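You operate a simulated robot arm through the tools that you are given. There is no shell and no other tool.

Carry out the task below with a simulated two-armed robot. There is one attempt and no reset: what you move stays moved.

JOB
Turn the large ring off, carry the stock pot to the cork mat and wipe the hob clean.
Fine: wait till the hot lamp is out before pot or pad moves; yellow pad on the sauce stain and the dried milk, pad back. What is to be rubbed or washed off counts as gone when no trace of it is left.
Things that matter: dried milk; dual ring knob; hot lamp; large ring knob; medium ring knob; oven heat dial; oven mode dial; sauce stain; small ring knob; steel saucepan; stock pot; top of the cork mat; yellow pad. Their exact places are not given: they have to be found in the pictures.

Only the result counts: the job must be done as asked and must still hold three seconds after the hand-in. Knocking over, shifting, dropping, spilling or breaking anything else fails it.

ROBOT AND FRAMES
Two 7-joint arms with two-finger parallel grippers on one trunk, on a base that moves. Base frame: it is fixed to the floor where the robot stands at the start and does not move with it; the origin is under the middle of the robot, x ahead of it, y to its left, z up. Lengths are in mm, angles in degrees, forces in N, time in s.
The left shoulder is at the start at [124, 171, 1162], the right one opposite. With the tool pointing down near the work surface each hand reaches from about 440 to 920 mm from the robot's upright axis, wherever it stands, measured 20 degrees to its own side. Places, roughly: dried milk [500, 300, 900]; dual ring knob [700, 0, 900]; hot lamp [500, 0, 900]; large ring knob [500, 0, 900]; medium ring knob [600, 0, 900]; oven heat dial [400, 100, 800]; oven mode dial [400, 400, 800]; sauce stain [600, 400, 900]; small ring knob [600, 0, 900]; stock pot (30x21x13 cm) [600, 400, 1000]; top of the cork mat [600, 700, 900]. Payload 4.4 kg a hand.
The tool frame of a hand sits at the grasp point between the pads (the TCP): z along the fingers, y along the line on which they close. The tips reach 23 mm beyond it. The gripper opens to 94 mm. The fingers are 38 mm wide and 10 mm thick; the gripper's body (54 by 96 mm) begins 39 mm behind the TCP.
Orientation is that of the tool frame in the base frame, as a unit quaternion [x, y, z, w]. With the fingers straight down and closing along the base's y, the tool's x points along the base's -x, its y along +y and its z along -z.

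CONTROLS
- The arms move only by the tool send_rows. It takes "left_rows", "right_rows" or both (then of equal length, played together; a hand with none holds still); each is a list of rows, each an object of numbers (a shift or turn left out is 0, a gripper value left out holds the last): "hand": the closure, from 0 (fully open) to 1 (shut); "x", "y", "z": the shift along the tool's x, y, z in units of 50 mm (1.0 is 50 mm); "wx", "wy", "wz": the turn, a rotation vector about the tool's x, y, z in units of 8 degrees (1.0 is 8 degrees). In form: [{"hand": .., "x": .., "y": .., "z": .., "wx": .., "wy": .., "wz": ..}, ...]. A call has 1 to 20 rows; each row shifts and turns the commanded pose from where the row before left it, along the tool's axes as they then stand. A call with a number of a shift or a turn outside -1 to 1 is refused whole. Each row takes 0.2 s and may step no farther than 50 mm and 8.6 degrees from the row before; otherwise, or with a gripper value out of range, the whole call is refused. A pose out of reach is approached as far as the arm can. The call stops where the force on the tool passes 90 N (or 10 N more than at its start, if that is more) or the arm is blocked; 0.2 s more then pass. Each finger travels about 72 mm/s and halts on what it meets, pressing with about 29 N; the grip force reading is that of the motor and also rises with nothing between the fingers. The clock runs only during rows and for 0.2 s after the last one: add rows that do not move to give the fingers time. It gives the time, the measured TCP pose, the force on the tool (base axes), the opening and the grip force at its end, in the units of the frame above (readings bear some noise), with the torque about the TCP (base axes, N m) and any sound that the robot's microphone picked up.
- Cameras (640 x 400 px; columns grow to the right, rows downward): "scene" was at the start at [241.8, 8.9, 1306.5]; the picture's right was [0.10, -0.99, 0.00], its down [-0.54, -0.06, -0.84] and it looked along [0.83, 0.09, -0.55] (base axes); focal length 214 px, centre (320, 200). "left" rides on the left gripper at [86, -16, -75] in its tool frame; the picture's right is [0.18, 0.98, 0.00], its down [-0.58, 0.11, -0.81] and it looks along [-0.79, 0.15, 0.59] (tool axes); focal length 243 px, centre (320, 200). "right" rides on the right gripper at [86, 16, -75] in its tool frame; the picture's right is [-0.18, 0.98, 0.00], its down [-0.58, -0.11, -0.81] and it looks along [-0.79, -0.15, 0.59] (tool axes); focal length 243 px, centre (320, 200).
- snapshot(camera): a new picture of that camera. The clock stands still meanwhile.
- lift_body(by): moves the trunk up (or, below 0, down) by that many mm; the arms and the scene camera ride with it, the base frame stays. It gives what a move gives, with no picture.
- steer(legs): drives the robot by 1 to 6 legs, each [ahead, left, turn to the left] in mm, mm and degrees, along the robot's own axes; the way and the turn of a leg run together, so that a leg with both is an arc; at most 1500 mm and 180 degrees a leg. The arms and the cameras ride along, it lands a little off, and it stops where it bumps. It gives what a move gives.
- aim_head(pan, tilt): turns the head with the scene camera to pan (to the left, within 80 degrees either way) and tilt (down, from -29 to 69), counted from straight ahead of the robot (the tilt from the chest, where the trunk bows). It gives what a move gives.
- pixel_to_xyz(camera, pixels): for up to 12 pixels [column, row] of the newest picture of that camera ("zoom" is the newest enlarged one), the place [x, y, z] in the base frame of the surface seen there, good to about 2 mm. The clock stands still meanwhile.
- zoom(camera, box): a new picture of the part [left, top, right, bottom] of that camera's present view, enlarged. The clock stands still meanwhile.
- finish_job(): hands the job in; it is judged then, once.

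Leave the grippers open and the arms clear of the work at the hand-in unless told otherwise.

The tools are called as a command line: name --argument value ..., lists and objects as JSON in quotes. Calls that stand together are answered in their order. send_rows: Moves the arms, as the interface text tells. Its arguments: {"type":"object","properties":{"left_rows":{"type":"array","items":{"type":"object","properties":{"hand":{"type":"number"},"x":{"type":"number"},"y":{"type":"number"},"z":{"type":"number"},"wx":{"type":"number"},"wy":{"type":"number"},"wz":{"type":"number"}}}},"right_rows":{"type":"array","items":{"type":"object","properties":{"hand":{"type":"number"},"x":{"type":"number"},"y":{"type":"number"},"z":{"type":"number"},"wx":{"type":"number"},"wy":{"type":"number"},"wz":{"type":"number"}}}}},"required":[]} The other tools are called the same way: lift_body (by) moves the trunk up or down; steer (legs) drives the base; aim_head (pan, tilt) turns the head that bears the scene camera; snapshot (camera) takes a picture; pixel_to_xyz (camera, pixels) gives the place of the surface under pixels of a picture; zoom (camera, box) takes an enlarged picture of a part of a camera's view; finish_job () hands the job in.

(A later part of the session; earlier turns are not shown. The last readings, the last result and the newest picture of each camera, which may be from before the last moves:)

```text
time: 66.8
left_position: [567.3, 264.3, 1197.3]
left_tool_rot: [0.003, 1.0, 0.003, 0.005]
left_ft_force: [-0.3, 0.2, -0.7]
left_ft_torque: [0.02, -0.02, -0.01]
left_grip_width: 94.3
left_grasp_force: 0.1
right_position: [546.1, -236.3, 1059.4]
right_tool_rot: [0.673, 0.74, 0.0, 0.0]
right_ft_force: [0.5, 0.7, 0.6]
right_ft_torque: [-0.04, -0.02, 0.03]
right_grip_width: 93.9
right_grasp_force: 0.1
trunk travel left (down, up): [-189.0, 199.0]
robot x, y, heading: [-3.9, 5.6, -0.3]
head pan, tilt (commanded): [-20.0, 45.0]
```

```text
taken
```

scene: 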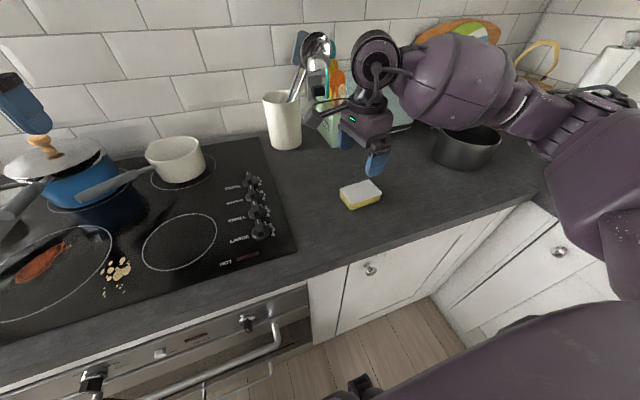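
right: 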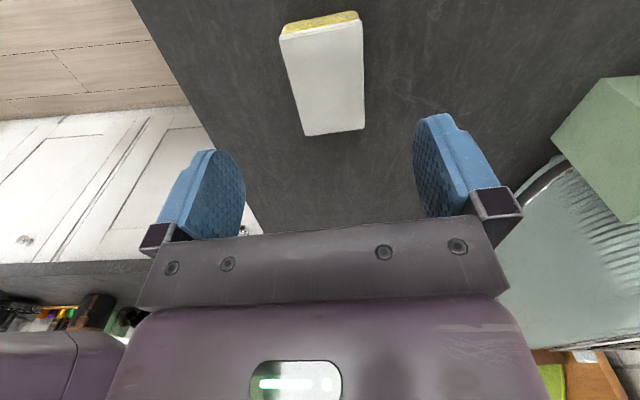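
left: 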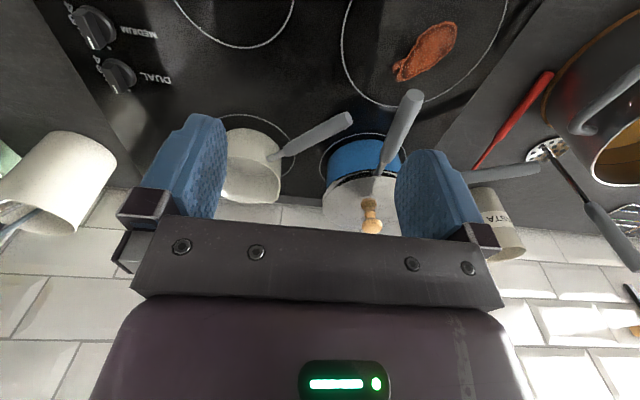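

The hand is over the pad, its axis turned to 5.4°, like the pad. I measure the pad's corners in the right picture.

pixel_to_xyz --camera "right" --pixels '[[283, 42], [358, 25], [364, 126], [306, 133], [294, 90], [361, 75], [325, 85], [320, 38], [335, 129]]'

```text
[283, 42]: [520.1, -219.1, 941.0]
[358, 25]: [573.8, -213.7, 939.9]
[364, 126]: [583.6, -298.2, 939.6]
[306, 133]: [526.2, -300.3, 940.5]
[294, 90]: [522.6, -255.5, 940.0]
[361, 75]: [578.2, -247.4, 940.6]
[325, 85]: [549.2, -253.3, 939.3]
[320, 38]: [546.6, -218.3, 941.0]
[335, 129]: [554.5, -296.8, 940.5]
```

Pad centre ≈ [551, −258], turned 5.5°. I lower to z 945 (tips 12 mm above the counter) with a 3 mm correction in x, then close.

send_rows --right_rows '[{"y": 0.066, "z": 0.5}, {"z": 0.5}, {"z": 0.5}, {"z": 0.5}, {"z": 0.3}, {}, {}]'

snapshot --camera "right"

```text
time: 68.3
left_position: [568.2, 264.1, 1197.0]
left_tool_rot: [0.002, 1.0, 0.004, 0.005]
left_ft_force: [-0.1, 0.6, 0.2]
left_ft_torque: [0.01, 0.0, 0.02]
left_grip_width: 93.7
left_grasp_force: 0.0
right_position: [549.1, -234.3, 943.1]
right_tool_rot: [0.672, 0.74, 0.001, 0.0]
right_ft_force: [-0.2, 0.3, 0.6]
right_ft_torque: [0.03, 0.02, 0.01]
right_grip_width: 94.1
right_grasp_force: 0.0
trunk travel left (down, up): [-189.0, 199.0]
robot x, y, heading: [-2.0, 6.3, -0.5]
head pan, tilt (commanded): [-20.0, 45.0]
```

```text
taken
```

right: 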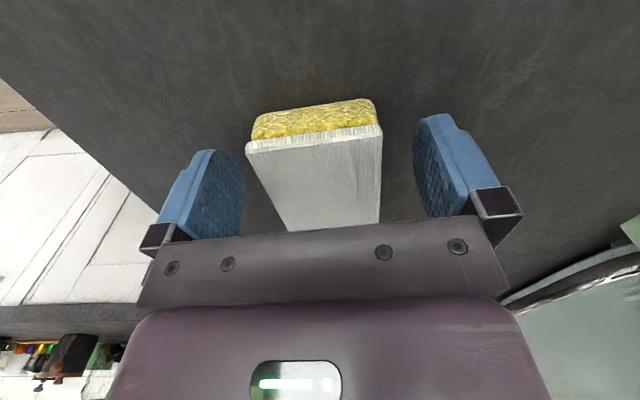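

The pad sits between the fingers. I close.

send_rows --right_rows '[{"hand": 0.4}, {"hand": 0.7}, {"hand": 1.0}, {}, {}]'

snapshot --camera "right"

```text
time: 69.5
left_position: [567.3, 264.7, 1197.4]
left_tool_rot: [0.002, 1.0, 0.003, 0.006]
left_ft_force: [0.2, 0.2, 0.4]
left_ft_torque: [0.0, -0.01, 0.0]
left_grip_width: 94.3
left_grasp_force: 0.1
right_position: [548.3, -234.7, 944.8]
right_tool_rot: [0.672, 0.74, 0.0, 0.0]
right_ft_force: [-0.7, 0.1, 0.8]
right_ft_torque: [0.0, -0.01, -0.02]
right_grip_width: 59.2
right_grasp_force: 29.2
trunk travel left (down, up): [-189.0, 199.0]
robot x, y, heading: [0.9, 6.1, -0.4]
head pan, tilt (commanded): [-20.0, 45.0]
```

```text
taken
```

right: 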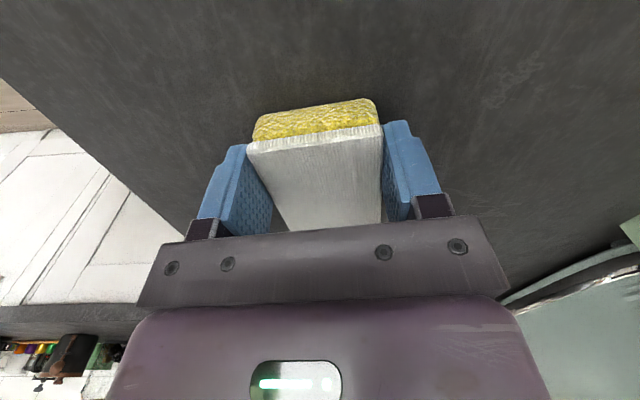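

The pad is held (59 mm). Its picking pose is [548.3, −234.7, 944]. I lift it 200 mm, then drive left 474 mm.

send_rows --right_rows '[{"z": -0.3}, {"z": -0.7}, {"z": -0.8}, {"z": -0.8}, {"z": -0.8}, {"z": -0.6}, {}]'

steer --legs '[[0, 474, 0.4]]'

aim_head --pan 0 --tilt 50

snapshot --camera "scene"

snapshot --camera "right"

```text
time: 71.2
left_position: [567.4, 263.1, 1197.0]
left_tool_rot: [0.002, 1.0, 0.003, 0.004]
left_ft_force: [0.3, 0.8, -0.4]
left_ft_torque: [0.01, -0.01, 0.02]
left_grip_width: 94.2
left_grasp_force: 0.2
right_position: [549.2, -234.9, 1143.5]
right_tool_rot: [0.673, 0.74, 0.0, 0.0]
right_ft_force: [-0.1, -0.6, -0.6]
right_ft_torque: [0.02, 0.02, 0.02]
right_grip_width: 59.5
right_grasp_force: 28.6
trunk travel left (down, up): [-189.0, 199.0]
robot x, y, heading: [-2.8, 6.3, -0.1]
head pan, tilt (commanded): [-20.0, 45.0]
```

```text
time: 75.8
left_position: [568.3, 743.9, 1196.7]
left_tool_rot: [-0.001, 1.0, 0.004, 0.005]
left_ft_force: [0.8, 0.5, -0.5]
left_ft_torque: [-0.01, 0.01, -0.01]
left_grip_width: 93.8
left_grasp_force: 0.0
right_position: [552.7, 245.5, 1144.5]
right_tool_rot: [0.67, 0.742, -0.001, 0.001]
right_ft_force: [-0.1, 0.7, -0.4]
right_ft_torque: [0.01, 0.02, 0.01]
right_grip_width: 58.9
right_grasp_force: 28.7
trunk travel left (down, up): [-189.0, 199.0]
robot x, y, heading: [0.5, 481.4, -0.1]
head pan, tilt (commanded): [-20.0, 45.0]
```

```text
time: 76.7
left_position: [568.3, 744.0, 1196.1]
left_tool_rot: [0.0, 1.0, 0.004, 0.006]
left_ft_force: [-0.5, -0.3, 0.2]
left_ft_torque: [-0.03, 0.01, -0.02]
left_grip_width: 94.0
left_grasp_force: 0.1
right_position: [553.2, 245.1, 1144.1]
right_tool_rot: [0.67, 0.742, 0.0, 0.0]
right_ft_force: [0.2, -0.1, -0.8]
right_ft_torque: [0.04, 0.0, -0.02]
right_grip_width: 59.5
right_grasp_force: 28.7
trunk travel left (down, up): [-189.0, 199.0]
robot x, y, heading: [-1.0, 483.1, -0.4]
head pan, tilt (commanded): [0.0, 50.0]
```

```text
taken
```

scene: 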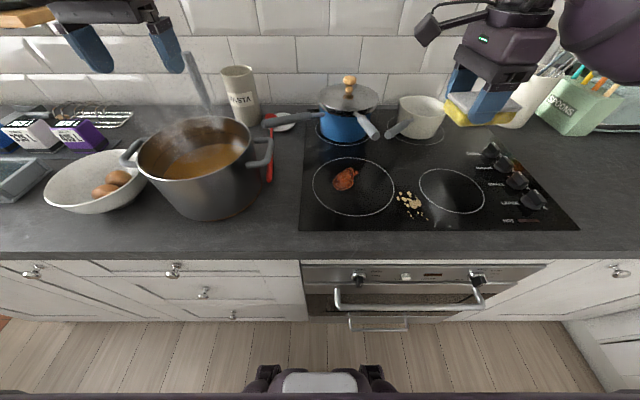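

```text
taken
```

right: 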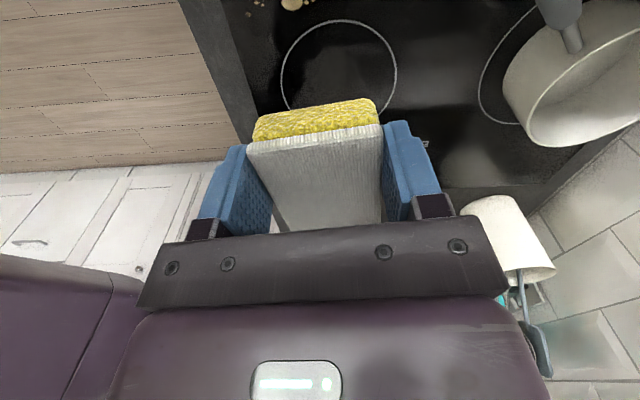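

Good view with the pad held. I zoom on the stains to map their extents.

zoom --camera "scene" --box '[300, 130, 460, 230]'

pixel_to_xyz --camera "zoom" --pixels '[[140, 180], [190, 155], [237, 160], [240, 180], [225, 205], [180, 245], [140, 240], [130, 210], [235, 190], [265, 20], [325, 30], [385, 30]]'

pixel_to_xyz --camera "zoom" --pixels '[[390, 250], [420, 250], [440, 245], [480, 275], [510, 330], [515, 350], [450, 345], [475, 300], [430, 320], [395, 275], [490, 310], [410, 240]]'

```text
4.00 times, centred on (380, 180) of scene
```

zoom: 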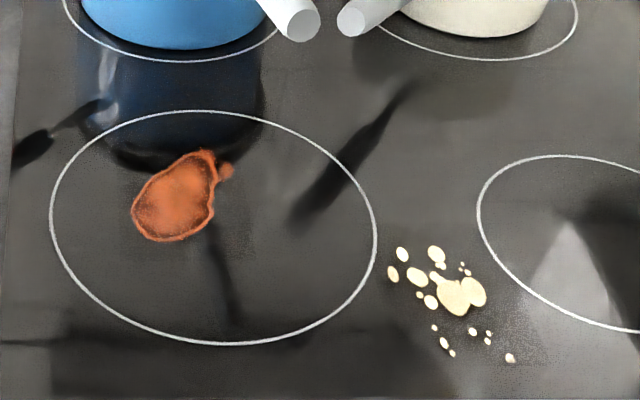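

```text
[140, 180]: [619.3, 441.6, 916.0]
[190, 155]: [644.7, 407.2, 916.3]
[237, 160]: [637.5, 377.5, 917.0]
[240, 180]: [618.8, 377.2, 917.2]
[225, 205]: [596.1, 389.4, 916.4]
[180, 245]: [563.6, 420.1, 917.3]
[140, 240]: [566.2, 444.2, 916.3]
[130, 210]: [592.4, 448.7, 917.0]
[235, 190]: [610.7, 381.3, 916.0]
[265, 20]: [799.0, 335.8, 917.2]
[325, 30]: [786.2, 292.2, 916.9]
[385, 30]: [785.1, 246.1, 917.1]
```

```text
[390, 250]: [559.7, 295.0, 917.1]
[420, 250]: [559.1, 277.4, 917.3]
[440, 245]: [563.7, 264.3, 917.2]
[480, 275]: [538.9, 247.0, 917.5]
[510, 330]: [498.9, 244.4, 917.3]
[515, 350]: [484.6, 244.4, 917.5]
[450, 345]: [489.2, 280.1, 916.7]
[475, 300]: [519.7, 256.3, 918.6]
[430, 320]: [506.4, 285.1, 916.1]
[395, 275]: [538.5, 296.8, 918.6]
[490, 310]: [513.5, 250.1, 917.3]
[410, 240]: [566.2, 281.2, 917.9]
```

Sauce: x 565–650, y 379–449. Milk: x 478–565, y 242–300. I measure the blue handle's left side more closely before working next to it.

zoom --camera "scene" --box '[310, 70, 410, 150]'

pixel_to_xyz --camera "zoom" --pixels '[[390, 400], [360, 330], [340, 290], [300, 250], [380, 330], [430, 400], [420, 345], [200, 250], [120, 200], [200, 320], [110, 330], [300, 330]]'

```text
5.00 times, centred on (360, 110) of scene
```

zoom: 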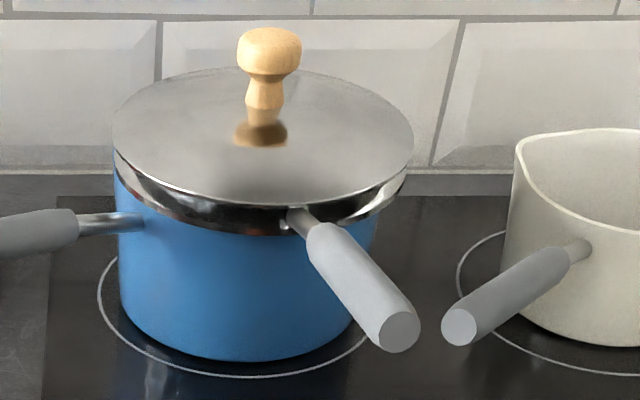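

```text
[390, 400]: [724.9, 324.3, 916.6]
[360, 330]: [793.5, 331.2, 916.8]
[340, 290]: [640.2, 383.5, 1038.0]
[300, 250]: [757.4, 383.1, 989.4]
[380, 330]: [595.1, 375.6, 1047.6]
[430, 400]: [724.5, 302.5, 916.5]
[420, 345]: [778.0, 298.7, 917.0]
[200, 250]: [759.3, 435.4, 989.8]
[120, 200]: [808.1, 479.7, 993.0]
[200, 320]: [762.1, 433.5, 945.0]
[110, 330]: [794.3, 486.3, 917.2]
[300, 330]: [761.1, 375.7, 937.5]
```

The blue pot has a second handle to its left. I query that as well.

pixel_to_xyz --camera "zoom" --pixels '[[40, 240], [70, 228], [5, 245], [105, 225], [320, 270], [350, 320], [310, 240], [330, 255], [395, 318]]'

pixel_to_xyz --camera "scene" --pixels '[[265, 122], [280, 119], [300, 117], [262, 125], [315, 115]]'

```text
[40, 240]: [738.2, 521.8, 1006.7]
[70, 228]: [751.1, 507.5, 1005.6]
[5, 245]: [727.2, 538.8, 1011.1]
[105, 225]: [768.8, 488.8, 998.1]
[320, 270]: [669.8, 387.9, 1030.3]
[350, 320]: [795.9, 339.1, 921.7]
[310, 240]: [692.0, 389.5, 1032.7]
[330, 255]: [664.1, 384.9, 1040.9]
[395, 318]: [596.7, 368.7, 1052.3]
```

```text
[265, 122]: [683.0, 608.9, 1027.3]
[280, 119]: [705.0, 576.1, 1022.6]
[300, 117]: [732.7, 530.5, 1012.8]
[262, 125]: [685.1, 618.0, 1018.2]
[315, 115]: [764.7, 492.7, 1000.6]
```

Both handles of the blue pot are mapped. I'll angle the hand 30° so the pad reaches forward-right and the hand body stays clear. First rotate by −24° at height.

send_rows --right_rows '[{"wz": -0.757}, {"wz": -0.757}, {"wz": -0.757}, {"wz": -0.757}, {}, {}]'

```text
time: 78.1
left_position: [568.5, 743.8, 1196.2]
left_tool_rot: [-0.001, 1.0, 0.003, 0.005]
left_ft_force: [-0.4, 0.2, 0.3]
left_ft_torque: [-0.03, -0.01, 0.01]
left_grip_width: 93.7
left_grasp_force: 0.1
right_position: [552.9, 244.9, 1142.8]
right_tool_rot: [0.499, 0.866, -0.001, -0.001]
right_ft_force: [-0.1, 0.3, 0.0]
right_ft_torque: [-0.01, -0.03, 0.0]
right_grip_width: 58.8
right_grasp_force: 29.2
trunk travel left (down, up): [-189.0, 199.0]
robot x, y, heading: [-1.6, 480.9, -0.0]
head pan, tilt (commanded): [0.0, 50.0]
```

Now over to the start of the sauce sweep, [561, 413], and down to z 1000 for a look.

send_rows --right_rows '[{"x": 0.565, "y": 0.366}, {"x": 0.565, "y": 0.366}, {"x": 0.565, "y": 0.366}, {"x": 0.565, "y": 0.366}, {"x": 0.565, "y": 0.366}, {"z": 0.72}, {"z": 0.72}, {"z": 0.71}, {"z": 0.71}, {}, {}]'

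snapshot --camera "scene"

snapshot --camera "right"

```text
time: 80.5
left_position: [568.1, 744.2, 1196.5]
left_tool_rot: [0.0, 1.0, 0.004, 0.005]
left_ft_force: [-0.4, 0.0, -0.6]
left_ft_torque: [-0.02, 0.01, -0.03]
left_grip_width: 94.0
left_grasp_force: 0.0
right_position: [561.1, 413.3, 1000.2]
right_tool_rot: [0.499, 0.867, -0.001, -0.001]
right_ft_force: [-1.4, -0.1, 0.4]
right_ft_torque: [-0.04, -0.03, -0.02]
right_grip_width: 59.3
right_grasp_force: 29.0
trunk travel left (down, up): [-189.0, 199.0]
robot x, y, heading: [-2.8, 483.2, -0.0]
head pan, tilt (commanded): [0.0, 50.0]
```

```text
taken
```

scene: 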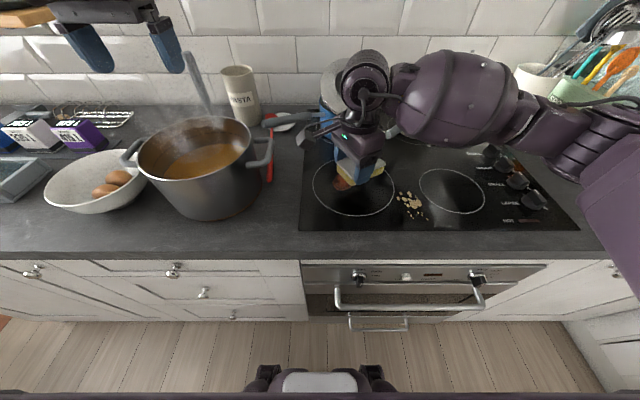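

```text
taken
```

right: 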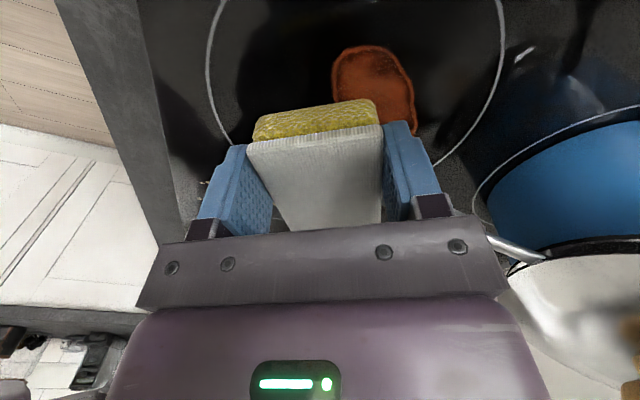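

I zoom in to see the clearance between hand and handle.

zoom --camera "scene" --box '[290, 60, 450, 220]'

```text
2.50 times, centred on (370, 140) of scene
```

zoom: 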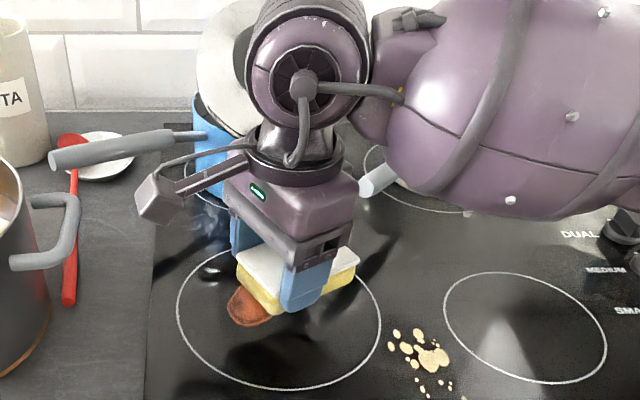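

The lid of the blue pot looks odd at (225, 60). I zoom closer to check that.

zoom --camera "scene" --box '[300, 40, 380, 130]'

snapshot --camera "left"

```text
4.44 times, centred on (340, 85) of scene
```

zoom: 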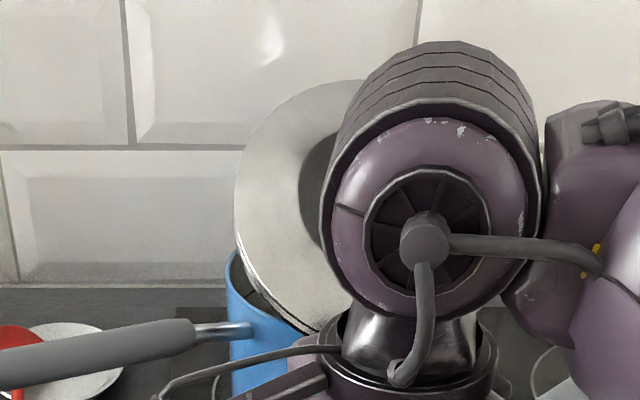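

```text
taken
```

left: 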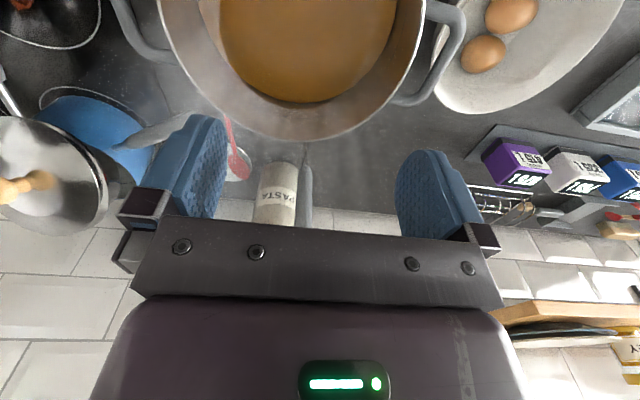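

The lid seems no longer flat. I measure points on it in both pictures to be sure.

pixel_to_xyz --camera "left" --pixels '[[15, 188], [40, 180], [60, 215], [60, 150], [90, 180], [100, 180], [20, 130], [90, 115], [120, 120], [110, 195], [20, 215]]'

pixel_to_xyz --camera "zoom" --pixels '[[270, 150], [260, 200], [290, 270], [310, 180], [245, 275], [310, 100], [235, 265], [300, 310]]'

zoom --camera "left" --box '[0, 60, 200, 260]'

```text
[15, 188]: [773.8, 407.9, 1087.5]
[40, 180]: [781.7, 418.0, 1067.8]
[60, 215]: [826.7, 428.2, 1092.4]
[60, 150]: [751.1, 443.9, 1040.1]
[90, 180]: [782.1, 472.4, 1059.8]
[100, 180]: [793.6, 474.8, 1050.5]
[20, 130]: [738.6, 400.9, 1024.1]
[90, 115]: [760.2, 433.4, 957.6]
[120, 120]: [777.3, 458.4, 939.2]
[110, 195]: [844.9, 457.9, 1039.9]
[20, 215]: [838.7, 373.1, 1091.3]
```

```text
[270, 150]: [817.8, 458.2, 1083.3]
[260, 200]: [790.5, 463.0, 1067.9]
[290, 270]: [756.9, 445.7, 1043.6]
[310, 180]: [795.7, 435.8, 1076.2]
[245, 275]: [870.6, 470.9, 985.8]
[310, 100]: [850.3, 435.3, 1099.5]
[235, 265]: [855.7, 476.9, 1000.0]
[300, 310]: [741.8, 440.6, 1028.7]
```

```text
2.00 times, centred on (100, 160) of left
```

zoom: 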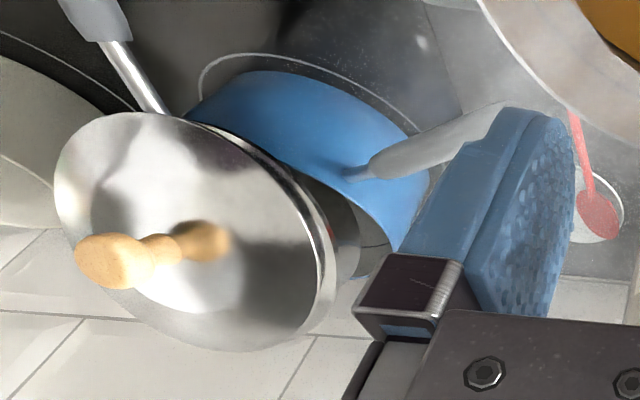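

The lid is tilted: its long front handle (it belongs to the lid, tip at [596, 364]) got pushed down by the outstretched pad end as I lowered. I must undo this gently: rise slowly straight up so that the lid settles back, watching it. First 40 mm at 5 mm per row.

send_rows --right_rows '[{"z": -0.08}, {"z": -0.08}, {"z": -0.08}, {"z": -0.08}, {"z": -0.08}, {"z": -0.08}, {"z": -0.08}, {"z": -0.08}, {"z": -0.08}, {"z": -0.08}]'

snapshot --camera "left"

snapshot --camera "right"

zoom --camera "scene" --box '[290, 40, 410, 150]'

```text
time: 82.7
left_position: [566.7, 744.6, 1197.5]
left_tool_rot: [-0.001, 1.0, 0.004, 0.005]
left_ft_force: [0.6, -0.4, 0.3]
left_ft_torque: [-0.01, 0.01, 0.0]
left_grip_width: 94.0
left_grasp_force: 0.1
right_position: [561.5, 412.7, 1039.8]
right_tool_rot: [0.498, 0.867, 0.0, -0.001]
right_ft_force: [-0.3, 0.1, 1.1]
right_ft_torque: [-0.03, -0.08, -0.03]
right_grip_width: 59.0
right_grasp_force: 28.7
trunk travel left (down, up): [-189.0, 199.0]
robot x, y, heading: [1.6, 479.8, -0.1]
head pan, tilt (commanded): [0.0, 50.0]
```

```text
taken
```

left: 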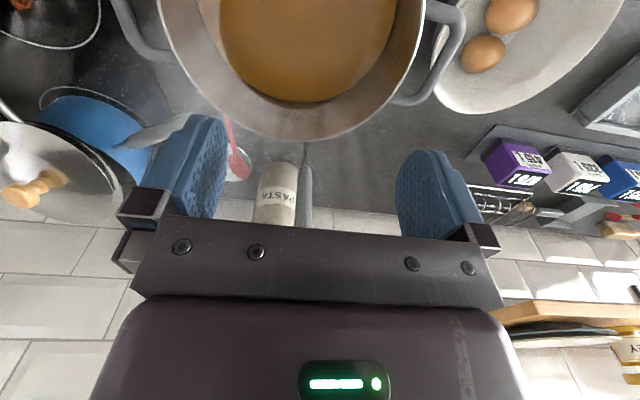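

```text
taken
```

right: 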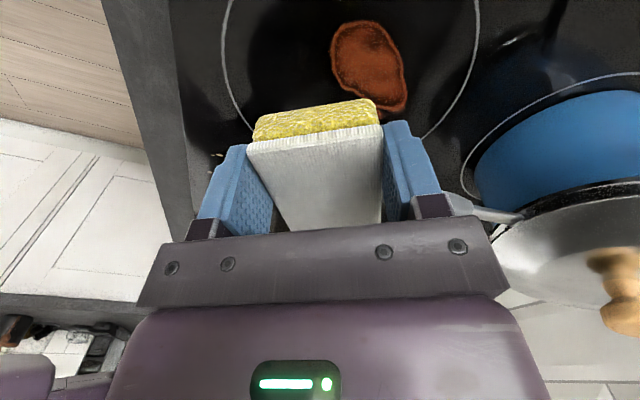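

```text
3.64 times, centred on (350, 95) of scene
```

zoom: 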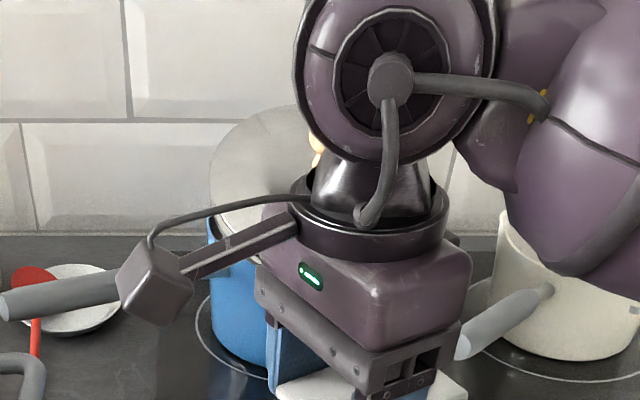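

The lid follows down as I rise. I continue slowly another 32 mm and look again.

send_rows --right_rows '[{"z": -0.07}, {"z": -0.07}, {"z": -0.07}, {"z": -0.07}, {"z": -0.06}, {"z": -0.06}, {"z": -0.06}, {"z": -0.06}, {"z": -0.06}, {"z": -0.06}]'

snapshot --camera "left"

pixel_to_xyz --camera "left" --pixels '[[15, 195], [40, 185], [60, 215], [60, 150], [100, 195], [20, 135], [90, 115], [30, 195]]'

zoom --camera "left" --box '[0, 60, 200, 260]'

```text
time: 84.9
left_position: [567.8, 745.2, 1196.5]
left_tool_rot: [0.0, 1.0, 0.003, 0.005]
left_ft_force: [-0.9, 0.5, 0.0]
left_ft_torque: [0.01, -0.02, -0.02]
left_grip_width: 94.1
left_grasp_force: 0.2
right_position: [560.7, 413.6, 1071.9]
right_tool_rot: [0.499, 0.867, -0.001, -0.001]
right_ft_force: [0.0, 0.1, 0.3]
right_ft_torque: [-0.05, -0.03, 0.02]
right_grip_width: 59.2
right_grasp_force: 29.1
trunk travel left (down, up): [-189.0, 199.0]
robot x, y, heading: [-1.4, 480.3, 0.1]
head pan, tilt (commanded): [0.0, 50.0]
```

```text
taken
```

left: 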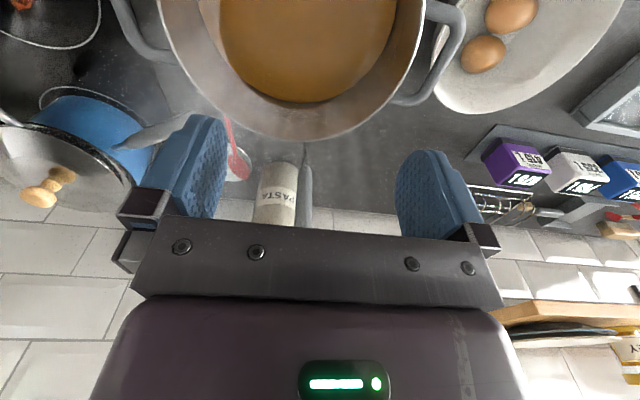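

```text
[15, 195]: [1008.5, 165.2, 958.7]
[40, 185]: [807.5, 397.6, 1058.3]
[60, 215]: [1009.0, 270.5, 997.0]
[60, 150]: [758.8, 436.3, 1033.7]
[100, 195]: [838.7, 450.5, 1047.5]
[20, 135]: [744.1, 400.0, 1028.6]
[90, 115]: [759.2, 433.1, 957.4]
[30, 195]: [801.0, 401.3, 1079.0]
```

```text
2.00 times, centred on (100, 160) of left
```

zoom: 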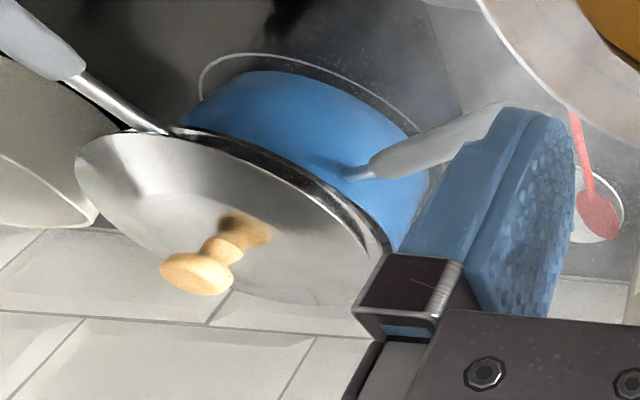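

Nearly settled (knob at [801, 401, 1079], originally [808, 397, 1078]). I go on slowly another 30 mm.

send_rows --right_rows '[{"z": -0.05}, {"z": -0.05}, {"z": -0.05}, {"z": -0.05}, {"z": -0.05}, {"z": -0.05}, {"z": -0.05}, {"z": -0.1}, {"z": -0.2}, {"z": -0.3}, {"z": -0.4}, {"z": -0.4}]'

snapshot --camera "left"

zoom --camera "left" --box '[0, 60, 200, 260]'

snapshot --camera "scene"

```text
time: 87.5
left_position: [567.5, 744.3, 1198.2]
left_tool_rot: [0.0, 1.0, 0.004, 0.005]
left_ft_force: [-0.2, 0.9, -0.6]
left_ft_torque: [0.01, 0.03, 0.01]
left_grip_width: 94.2
left_grasp_force: 0.1
right_position: [561.3, 412.1, 1161.0]
right_tool_rot: [0.499, 0.866, 0.0, 0.001]
right_ft_force: [-0.1, -0.2, -0.2]
right_ft_torque: [0.0, -0.01, -0.01]
right_grip_width: 59.5
right_grasp_force: 28.9
trunk travel left (down, up): [-189.0, 199.0]
robot x, y, heading: [-2.3, 481.6, -0.1]
head pan, tilt (commanded): [0.0, 50.0]
```

```text
taken
```

left: 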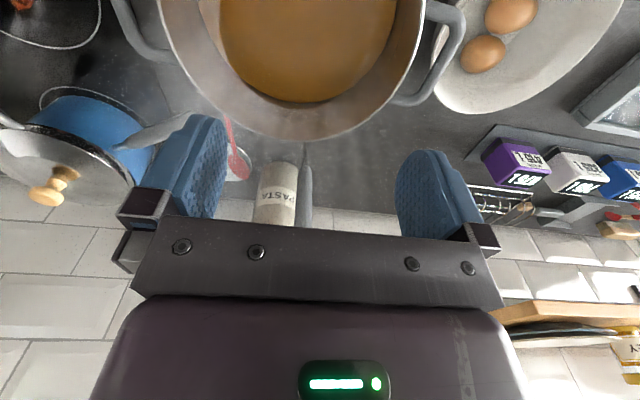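

```text
2.00 times, centred on (100, 160) of left
```

zoom: 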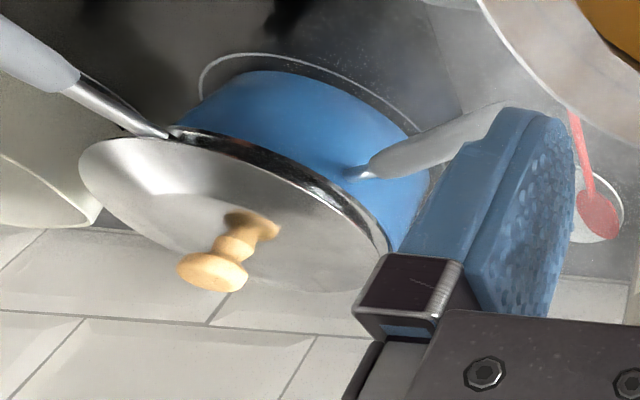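

```text
taken
```

scene: 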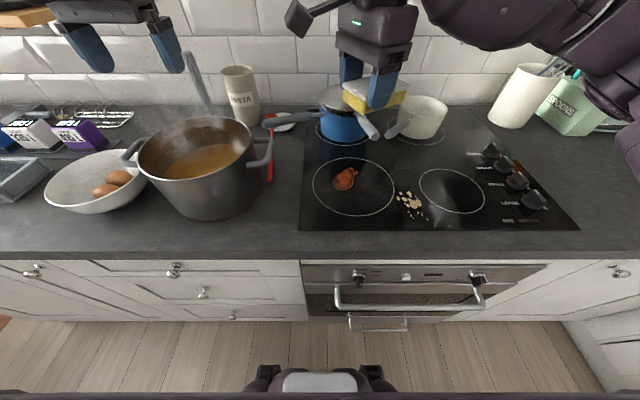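

The lid appears seated again. I move the hand aside at height to compare with the earlier picture.

send_rows --right_rows '[{"x": -0.565, "y": -0.366}, {"x": -0.565, "y": -0.366}, {"x": -0.565, "y": -0.366}, {"x": -0.565, "y": -0.366}, {"x": -0.565, "y": -0.366}, {}]'

snapshot --camera "scene"

zoom --camera "scene" --box '[310, 70, 410, 150]'

pixel_to_xyz --camera "zoom" --pixels '[[380, 330], [340, 290], [330, 255], [395, 318], [300, 250], [200, 250], [200, 320], [120, 200], [270, 40], [260, 150], [40, 240], [70, 228]]'

```text
time: 88.9
left_position: [567.5, 745.4, 1195.8]
left_tool_rot: [-0.001, 1.0, 0.003, 0.005]
left_ft_force: [0.0, -0.6, -0.7]
left_ft_torque: [-0.04, -0.02, 0.0]
left_grip_width: 94.2
left_grasp_force: 0.1
right_position: [552.8, 246.4, 1160.6]
right_tool_rot: [0.499, 0.866, -0.001, 0.0]
right_ft_force: [-0.9, 0.6, -0.1]
right_ft_torque: [0.04, 0.0, 0.01]
right_grip_width: 59.2
right_grasp_force: 28.7
trunk travel left (down, up): [-189.0, 199.0]
robot x, y, heading: [0.2, 480.5, -0.2]
head pan, tilt (commanded): [0.0, 50.0]
```

```text
taken
```

scene: 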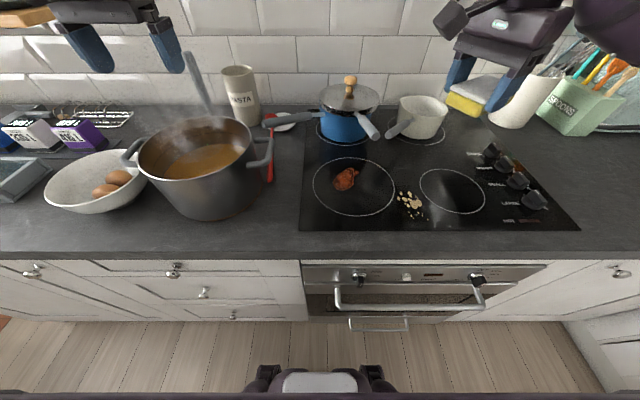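

```text
5.00 times, centred on (360, 110) of scene
```

zoom: 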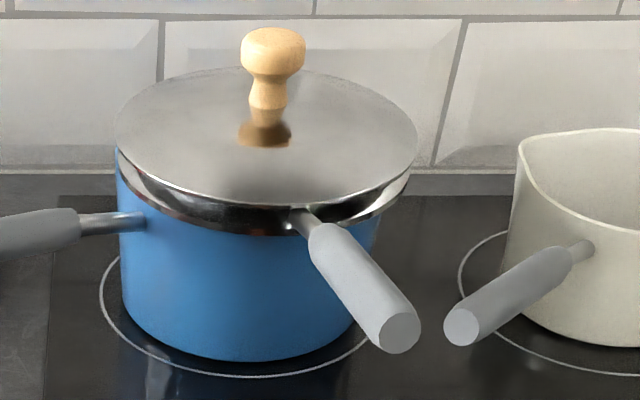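

```text
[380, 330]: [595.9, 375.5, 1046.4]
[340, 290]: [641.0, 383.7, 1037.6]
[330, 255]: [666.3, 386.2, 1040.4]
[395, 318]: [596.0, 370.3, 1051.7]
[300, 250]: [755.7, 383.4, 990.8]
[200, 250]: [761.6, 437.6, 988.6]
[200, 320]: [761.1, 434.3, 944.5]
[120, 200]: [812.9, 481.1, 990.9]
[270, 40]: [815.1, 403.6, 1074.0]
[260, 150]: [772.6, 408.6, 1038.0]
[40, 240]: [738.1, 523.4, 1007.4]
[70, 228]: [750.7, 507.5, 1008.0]
```

The blue pot and lid look as before (handle tip, knob and rim points agree within ~1–2 mm). New plan for the sauce: come down well in front of that handle at [500, 420], hand angle 15°, then slide the pad in under the handle at low height, keeping the hand body ≥20 mm away. Moving there at height.

send_rows --right_rows '[{"x": 0.707, "y": 0.164}, {"x": 0.707, "y": 0.164}, {"x": 0.707, "y": 0.164}, {"x": 0.707, "y": 0.164}, {"x": 0.707, "y": 0.164}, {"wz": 0.9375}, {"wz": 0.9375}, {}]'

snapshot --camera "right"

snapshot --camera "scene"

```text
time: 90.7
left_position: [567.2, 743.2, 1197.3]
left_tool_rot: [0.0, 1.0, 0.004, 0.005]
left_ft_force: [0.5, 0.1, -0.2]
left_ft_torque: [-0.03, 0.0, -0.02]
left_grip_width: 94.2
left_grasp_force: 0.1
right_position: [500.1, 417.7, 1159.9]
right_tool_rot: [0.609, 0.793, -0.001, 0.0]
right_ft_force: [0.0, -0.1, -0.6]
right_ft_torque: [0.01, -0.01, 0.02]
right_grip_width: 59.0
right_grasp_force: 29.9
trunk travel left (down, up): [-189.0, 199.0]
robot x, y, heading: [-1.2, 484.1, -0.0]
head pan, tilt (commanded): [0.0, 50.0]
```

```text
taken
```

right: 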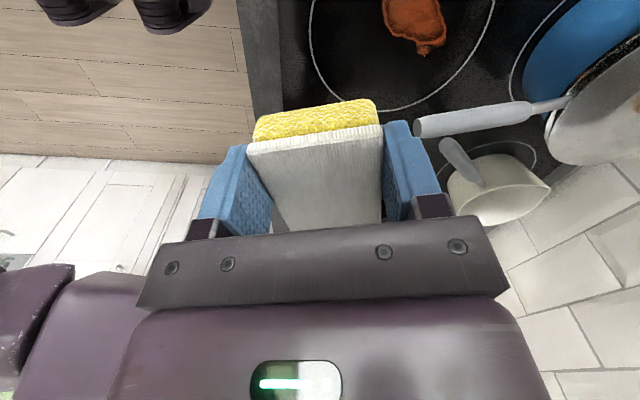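

```text
taken
```

scene: 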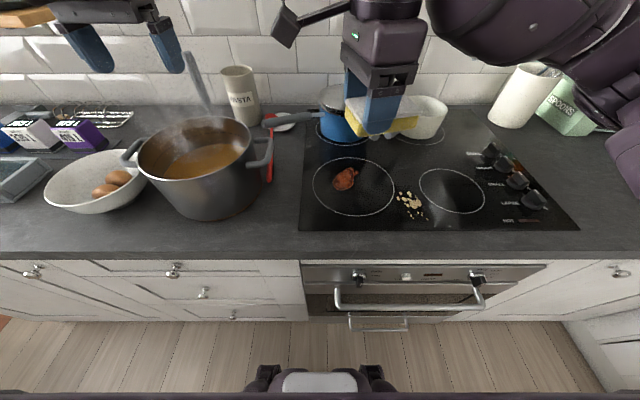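

The hand is 34 mm or more clear of the lid handle (tip at x ≈ 590). I lower straight down to z 985 and look.

send_rows --right_rows '[{"z": 0.6}, {"z": 0.6}, {"z": 0.6}, {"z": 0.6}, {"z": 0.6}, {"z": 0.5}, {}]'

snapshot --camera "scene"

zoom --camera "scene" --box '[280, 60, 440, 220]'

snapshot --camera "right"

```text
time: 92.3
left_position: [568.1, 743.7, 1198.1]
left_tool_rot: [-0.001, 1.0, 0.003, 0.006]
left_ft_force: [-0.4, 0.2, 0.8]
left_ft_torque: [-0.03, 0.0, 0.02]
left_grip_width: 94.2
left_grasp_force: 0.1
right_position: [499.3, 418.8, 985.9]
right_tool_rot: [0.609, 0.793, 0.0, 0.0]
right_ft_force: [-0.2, -0.4, -0.4]
right_ft_torque: [0.05, -0.04, 0.04]
right_grip_width: 59.3
right_grasp_force: 29.1
trunk travel left (down, up): [-189.0, 199.0]
robot x, y, heading: [-3.5, 479.7, 0.1]
head pan, tilt (commanded): [0.0, 50.0]
```

```text
taken
```

scene: 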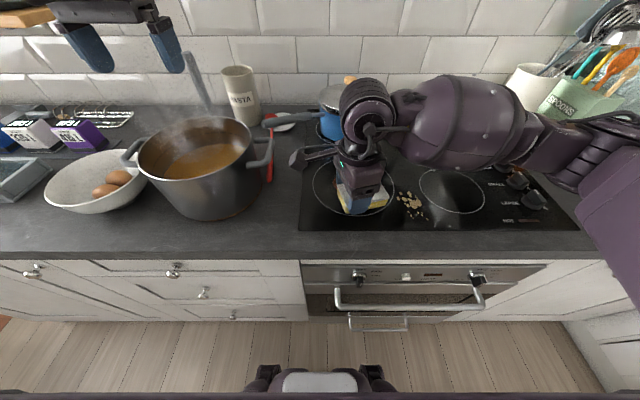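

```text
2.50 times, centred on (360, 140) of scene
```

zoom: 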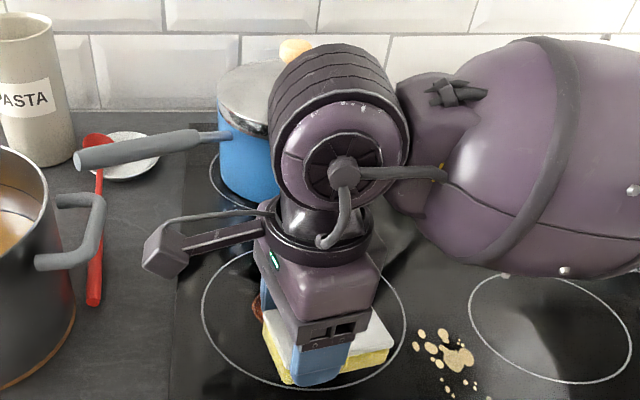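

```text
taken
```

right: 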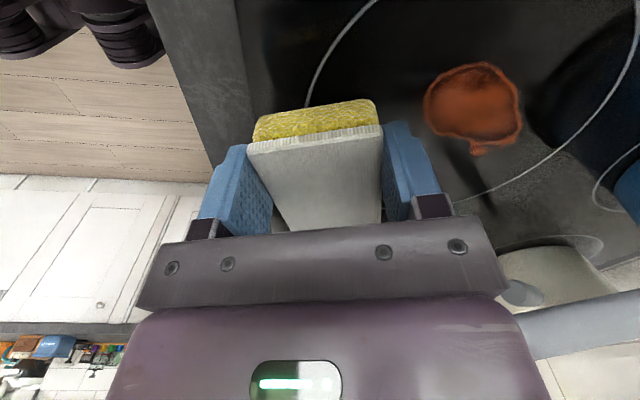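

The lid lies flat. I check how high the forearm's lower side is, since it will pass near the lid knob when I slide forward.

pixel_to_xyz --camera "zoom" --pixels '[[480, 255], [540, 265], [430, 240], [600, 260], [400, 200], [340, 110], [340, 55], [300, 100], [160, 250], [185, 265], [310, 230], [350, 290]]'

```text
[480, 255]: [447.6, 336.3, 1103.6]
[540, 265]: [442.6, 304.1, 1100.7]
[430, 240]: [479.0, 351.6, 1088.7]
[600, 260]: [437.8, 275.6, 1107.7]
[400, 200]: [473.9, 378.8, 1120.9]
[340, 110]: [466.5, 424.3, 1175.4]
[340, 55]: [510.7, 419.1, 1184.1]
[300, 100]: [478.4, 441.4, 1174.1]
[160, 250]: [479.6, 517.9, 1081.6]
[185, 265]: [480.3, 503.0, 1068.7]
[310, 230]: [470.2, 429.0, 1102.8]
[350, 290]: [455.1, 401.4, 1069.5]
```

The forearm lies almost level and its underside would drop to about z 1050 near the lid handle: too close. I'll go back up, raise the trunk 150 mm and stand ~170 mm further left so the forearm comes from above and from the robot's side. First straight up.

send_rows --right_rows '[{"z": -0.6}, {"z": -0.8}, {"z": -0.8}, {"z": -0.8}, {"z": -0.6}, {}]'

lift_body --by 150

steer --legs '[[0, 170, 0]]'

snapshot --camera "scene"

```text
time: 93.7
left_position: [569.3, 744.5, 1196.1]
left_tool_rot: [0.001, 1.0, 0.004, 0.005]
left_ft_force: [0.0, 0.1, 0.2]
left_ft_torque: [-0.02, 0.01, 0.03]
left_grip_width: 94.0
left_grasp_force: 0.1
right_position: [501.6, 418.7, 1166.1]
right_tool_rot: [0.608, 0.794, -0.001, -0.001]
right_ft_force: [0.6, 0.3, 0.3]
right_ft_torque: [-0.01, 0.03, -0.01]
right_grip_width: 59.3
right_grasp_force: 28.9
trunk travel left (down, up): [-189.0, 199.0]
robot x, y, heading: [1.8, 479.1, -0.1]
head pan, tilt (commanded): [0.0, 50.0]
```

```text
time: 95.4
left_position: [559.5, 745.8, 1361.6]
left_tool_rot: [-0.001, 1.0, 0.002, 0.02]
left_ft_force: [-0.3, -0.5, -0.4]
left_ft_torque: [-0.02, 0.0, 0.02]
left_grip_width: 94.0
left_grasp_force: 0.1
right_position: [500.9, 418.7, 1315.2]
right_tool_rot: [0.608, 0.794, 0.0, 0.0]
right_ft_force: [-0.2, -0.3, -0.5]
right_ft_torque: [0.0, -0.03, -0.03]
right_grip_width: 59.2
right_grasp_force: 28.7
trunk travel left (down, up): [-339.0, 49.0]
robot x, y, heading: [-0.6, 480.8, -0.0]
head pan, tilt (commanded): [0.0, 50.0]
```

```text
time: 97.6
left_position: [560.0, 915.4, 1360.5]
left_tool_rot: [0.0, 1.0, 0.003, 0.019]
left_ft_force: [-0.4, -0.6, -0.6]
left_ft_torque: [0.01, 0.03, -0.03]
left_grip_width: 93.8
left_grasp_force: 0.0
right_position: [500.3, 588.8, 1314.0]
right_tool_rot: [0.608, 0.794, -0.001, 0.0]
right_ft_force: [0.7, 0.0, 0.5]
right_ft_torque: [0.02, 0.01, 0.0]
right_grip_width: 59.4
right_grasp_force: 29.0
trunk travel left (down, up): [-339.0, 49.0]
robot x, y, heading: [2.4, 652.6, -0.3]
head pan, tilt (commanded): [0.0, 50.0]
```

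```text
taken
```

scene: 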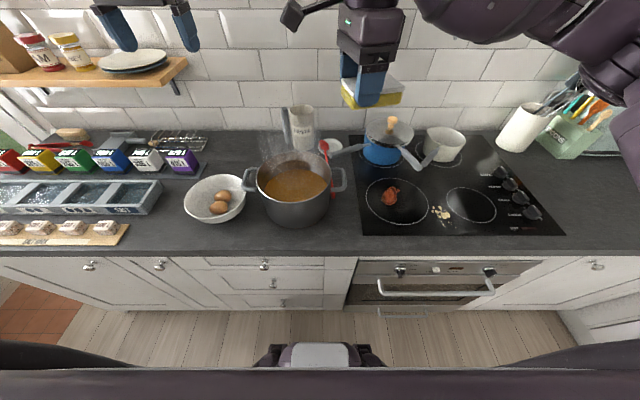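

Now I bring the right hand back over [500, 420] and lower it to z ≈ 1050, then check the forearm.

send_rows --right_rows '[{"x": -0.652, "y": -0.176}, {"x": -0.652, "y": -0.176}, {"x": -0.652, "y": -0.176}, {"x": -0.652, "y": -0.176}, {"x": -0.652, "y": -0.176}, {"z": 0.66}, {"z": 0.66}, {"z": 0.66}, {"z": 0.66}, {"z": 0.66}, {"z": 0.66}, {"z": 0.66}, {"z": 0.66}, {}]'

snapshot --camera "scene"

snapshot --camera "right"

```text
time: 100.6
left_position: [559.6, 915.5, 1363.2]
left_tool_rot: [0.0, 1.0, 0.003, 0.02]
left_ft_force: [-0.7, 0.2, -0.5]
left_ft_torque: [0.0, 0.01, -0.01]
left_grip_width: 93.8
left_grasp_force: 0.2
right_position: [498.8, 419.9, 1052.3]
right_tool_rot: [0.609, 0.793, 0.0, 0.0]
right_ft_force: [0.6, 0.9, 0.3]
right_ft_torque: [-0.03, 0.0, 0.03]
right_grip_width: 59.2
right_grasp_force: 29.0
trunk travel left (down, up): [-339.0, 49.0]
robot x, y, heading: [-0.9, 651.9, -0.2]
head pan, tilt (commanded): [0.0, 50.0]
```

```text
taken
```

scene: 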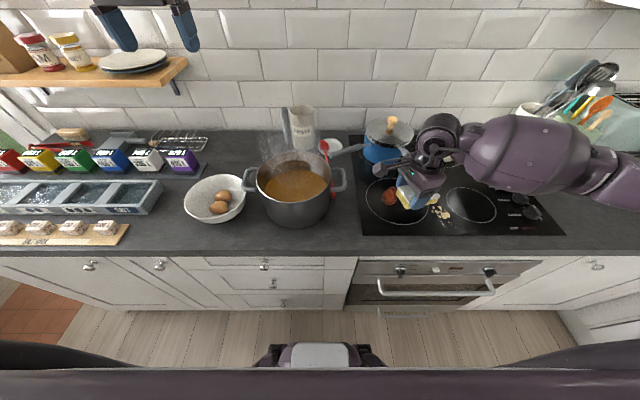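

```text
taken
```

right: 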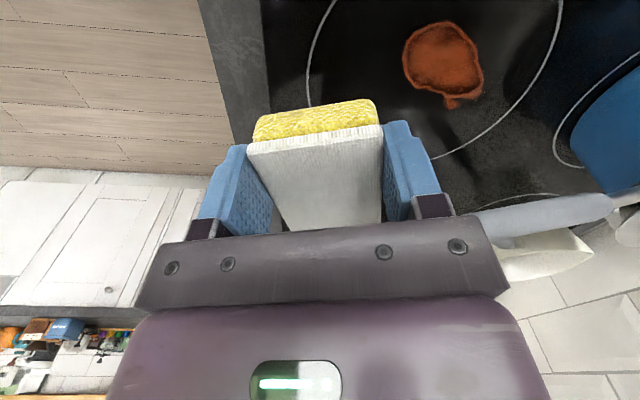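

I measure the forearm in a zoom.

zoom --camera "scene" --box '[360, 90, 600, 240]'

pixel_to_xyz --camera "zoom" --pixels '[[280, 160], [300, 190], [350, 230], [420, 260], [500, 255], [600, 270], [210, 90], [220, 150], [230, 200], [100, 200], [330, 150], [420, 200]]'

```text
2.67 times, centred on (480, 165) of scene
```

zoom: 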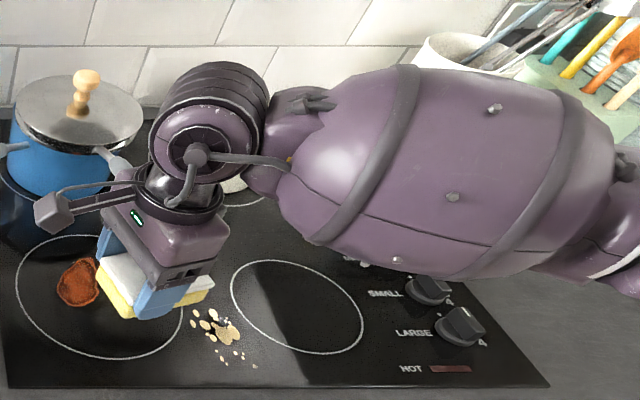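

```text
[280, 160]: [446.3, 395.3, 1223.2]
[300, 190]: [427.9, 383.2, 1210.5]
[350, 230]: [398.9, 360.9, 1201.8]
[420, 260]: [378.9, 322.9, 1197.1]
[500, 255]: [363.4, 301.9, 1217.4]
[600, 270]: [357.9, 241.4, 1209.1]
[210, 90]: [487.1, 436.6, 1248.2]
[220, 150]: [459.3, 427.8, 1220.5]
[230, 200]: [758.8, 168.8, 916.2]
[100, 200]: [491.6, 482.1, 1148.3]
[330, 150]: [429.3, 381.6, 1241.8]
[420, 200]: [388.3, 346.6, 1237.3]
```

Now the forearm is well above (≥ 158 mm over the TCP) and on the robot's side. I lower to z 954 at [499, 420], just above the glass.

send_rows --right_rows '[{"z": 0.5}, {"z": 0.5}, {"z": 0.5}, {"z": 0.46}, {}, {}]'

snapshot --camera "scene"

snapshot --camera "right"

```text
time: 102.0
left_position: [560.0, 915.3, 1363.1]
left_tool_rot: [0.0, 1.0, 0.002, 0.02]
left_ft_force: [0.1, 0.4, -0.1]
left_ft_torque: [0.0, 0.01, 0.01]
left_grip_width: 94.0
left_grasp_force: 0.1
right_position: [498.5, 419.5, 953.0]
right_tool_rot: [0.608, 0.794, 0.0, 0.0]
right_ft_force: [-0.4, 0.4, 0.0]
right_ft_torque: [0.0, 0.0, -0.01]
right_grip_width: 59.0
right_grasp_force: 29.2
trunk travel left (down, up): [-339.0, 49.0]
robot x, y, heading: [0.5, 657.1, 0.1]
head pan, tilt (commanded): [0.0, 50.0]
```

```text
taken
```

scene: 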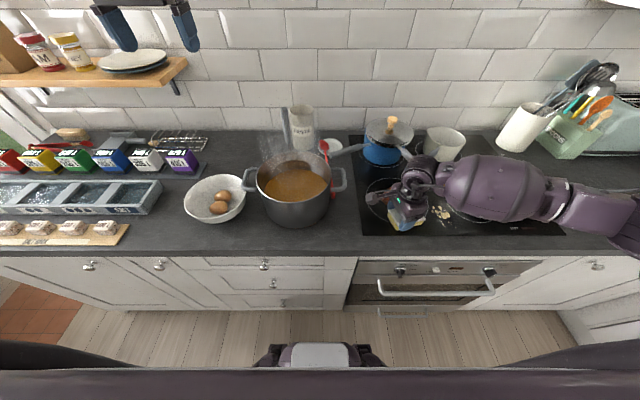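

```text
taken
```

right: 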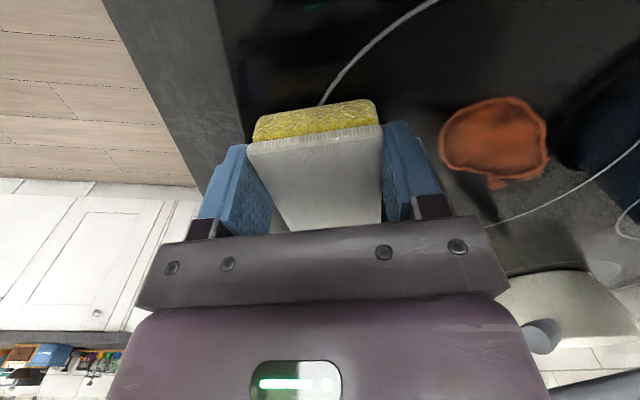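

No contact yet. I check the forearm again at this height before sliding.

zoom --camera "scene" --box '[350, 110, 510, 240]'

pixel_to_xyz --camera "zoom" --pixels '[[350, 210], [400, 250], [450, 290], [500, 320], [600, 330], [320, 170], [330, 140], [250, 150], [280, 200], [145, 260], [230, 165], [420, 180]]'

```text
3.08 times, centred on (430, 175) of scene
```

zoom: 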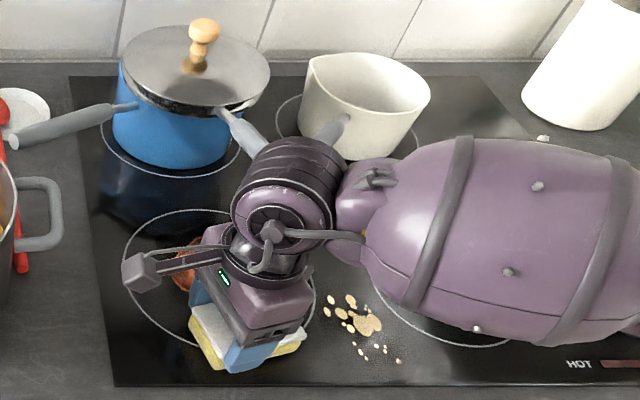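

```text
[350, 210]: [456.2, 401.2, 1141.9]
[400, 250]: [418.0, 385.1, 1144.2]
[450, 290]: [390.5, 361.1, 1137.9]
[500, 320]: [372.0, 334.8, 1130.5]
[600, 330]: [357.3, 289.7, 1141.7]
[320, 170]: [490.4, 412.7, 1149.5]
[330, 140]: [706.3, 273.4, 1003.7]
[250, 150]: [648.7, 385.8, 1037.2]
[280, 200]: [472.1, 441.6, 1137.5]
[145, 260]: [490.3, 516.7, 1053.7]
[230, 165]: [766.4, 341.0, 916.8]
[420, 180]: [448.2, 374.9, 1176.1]
```

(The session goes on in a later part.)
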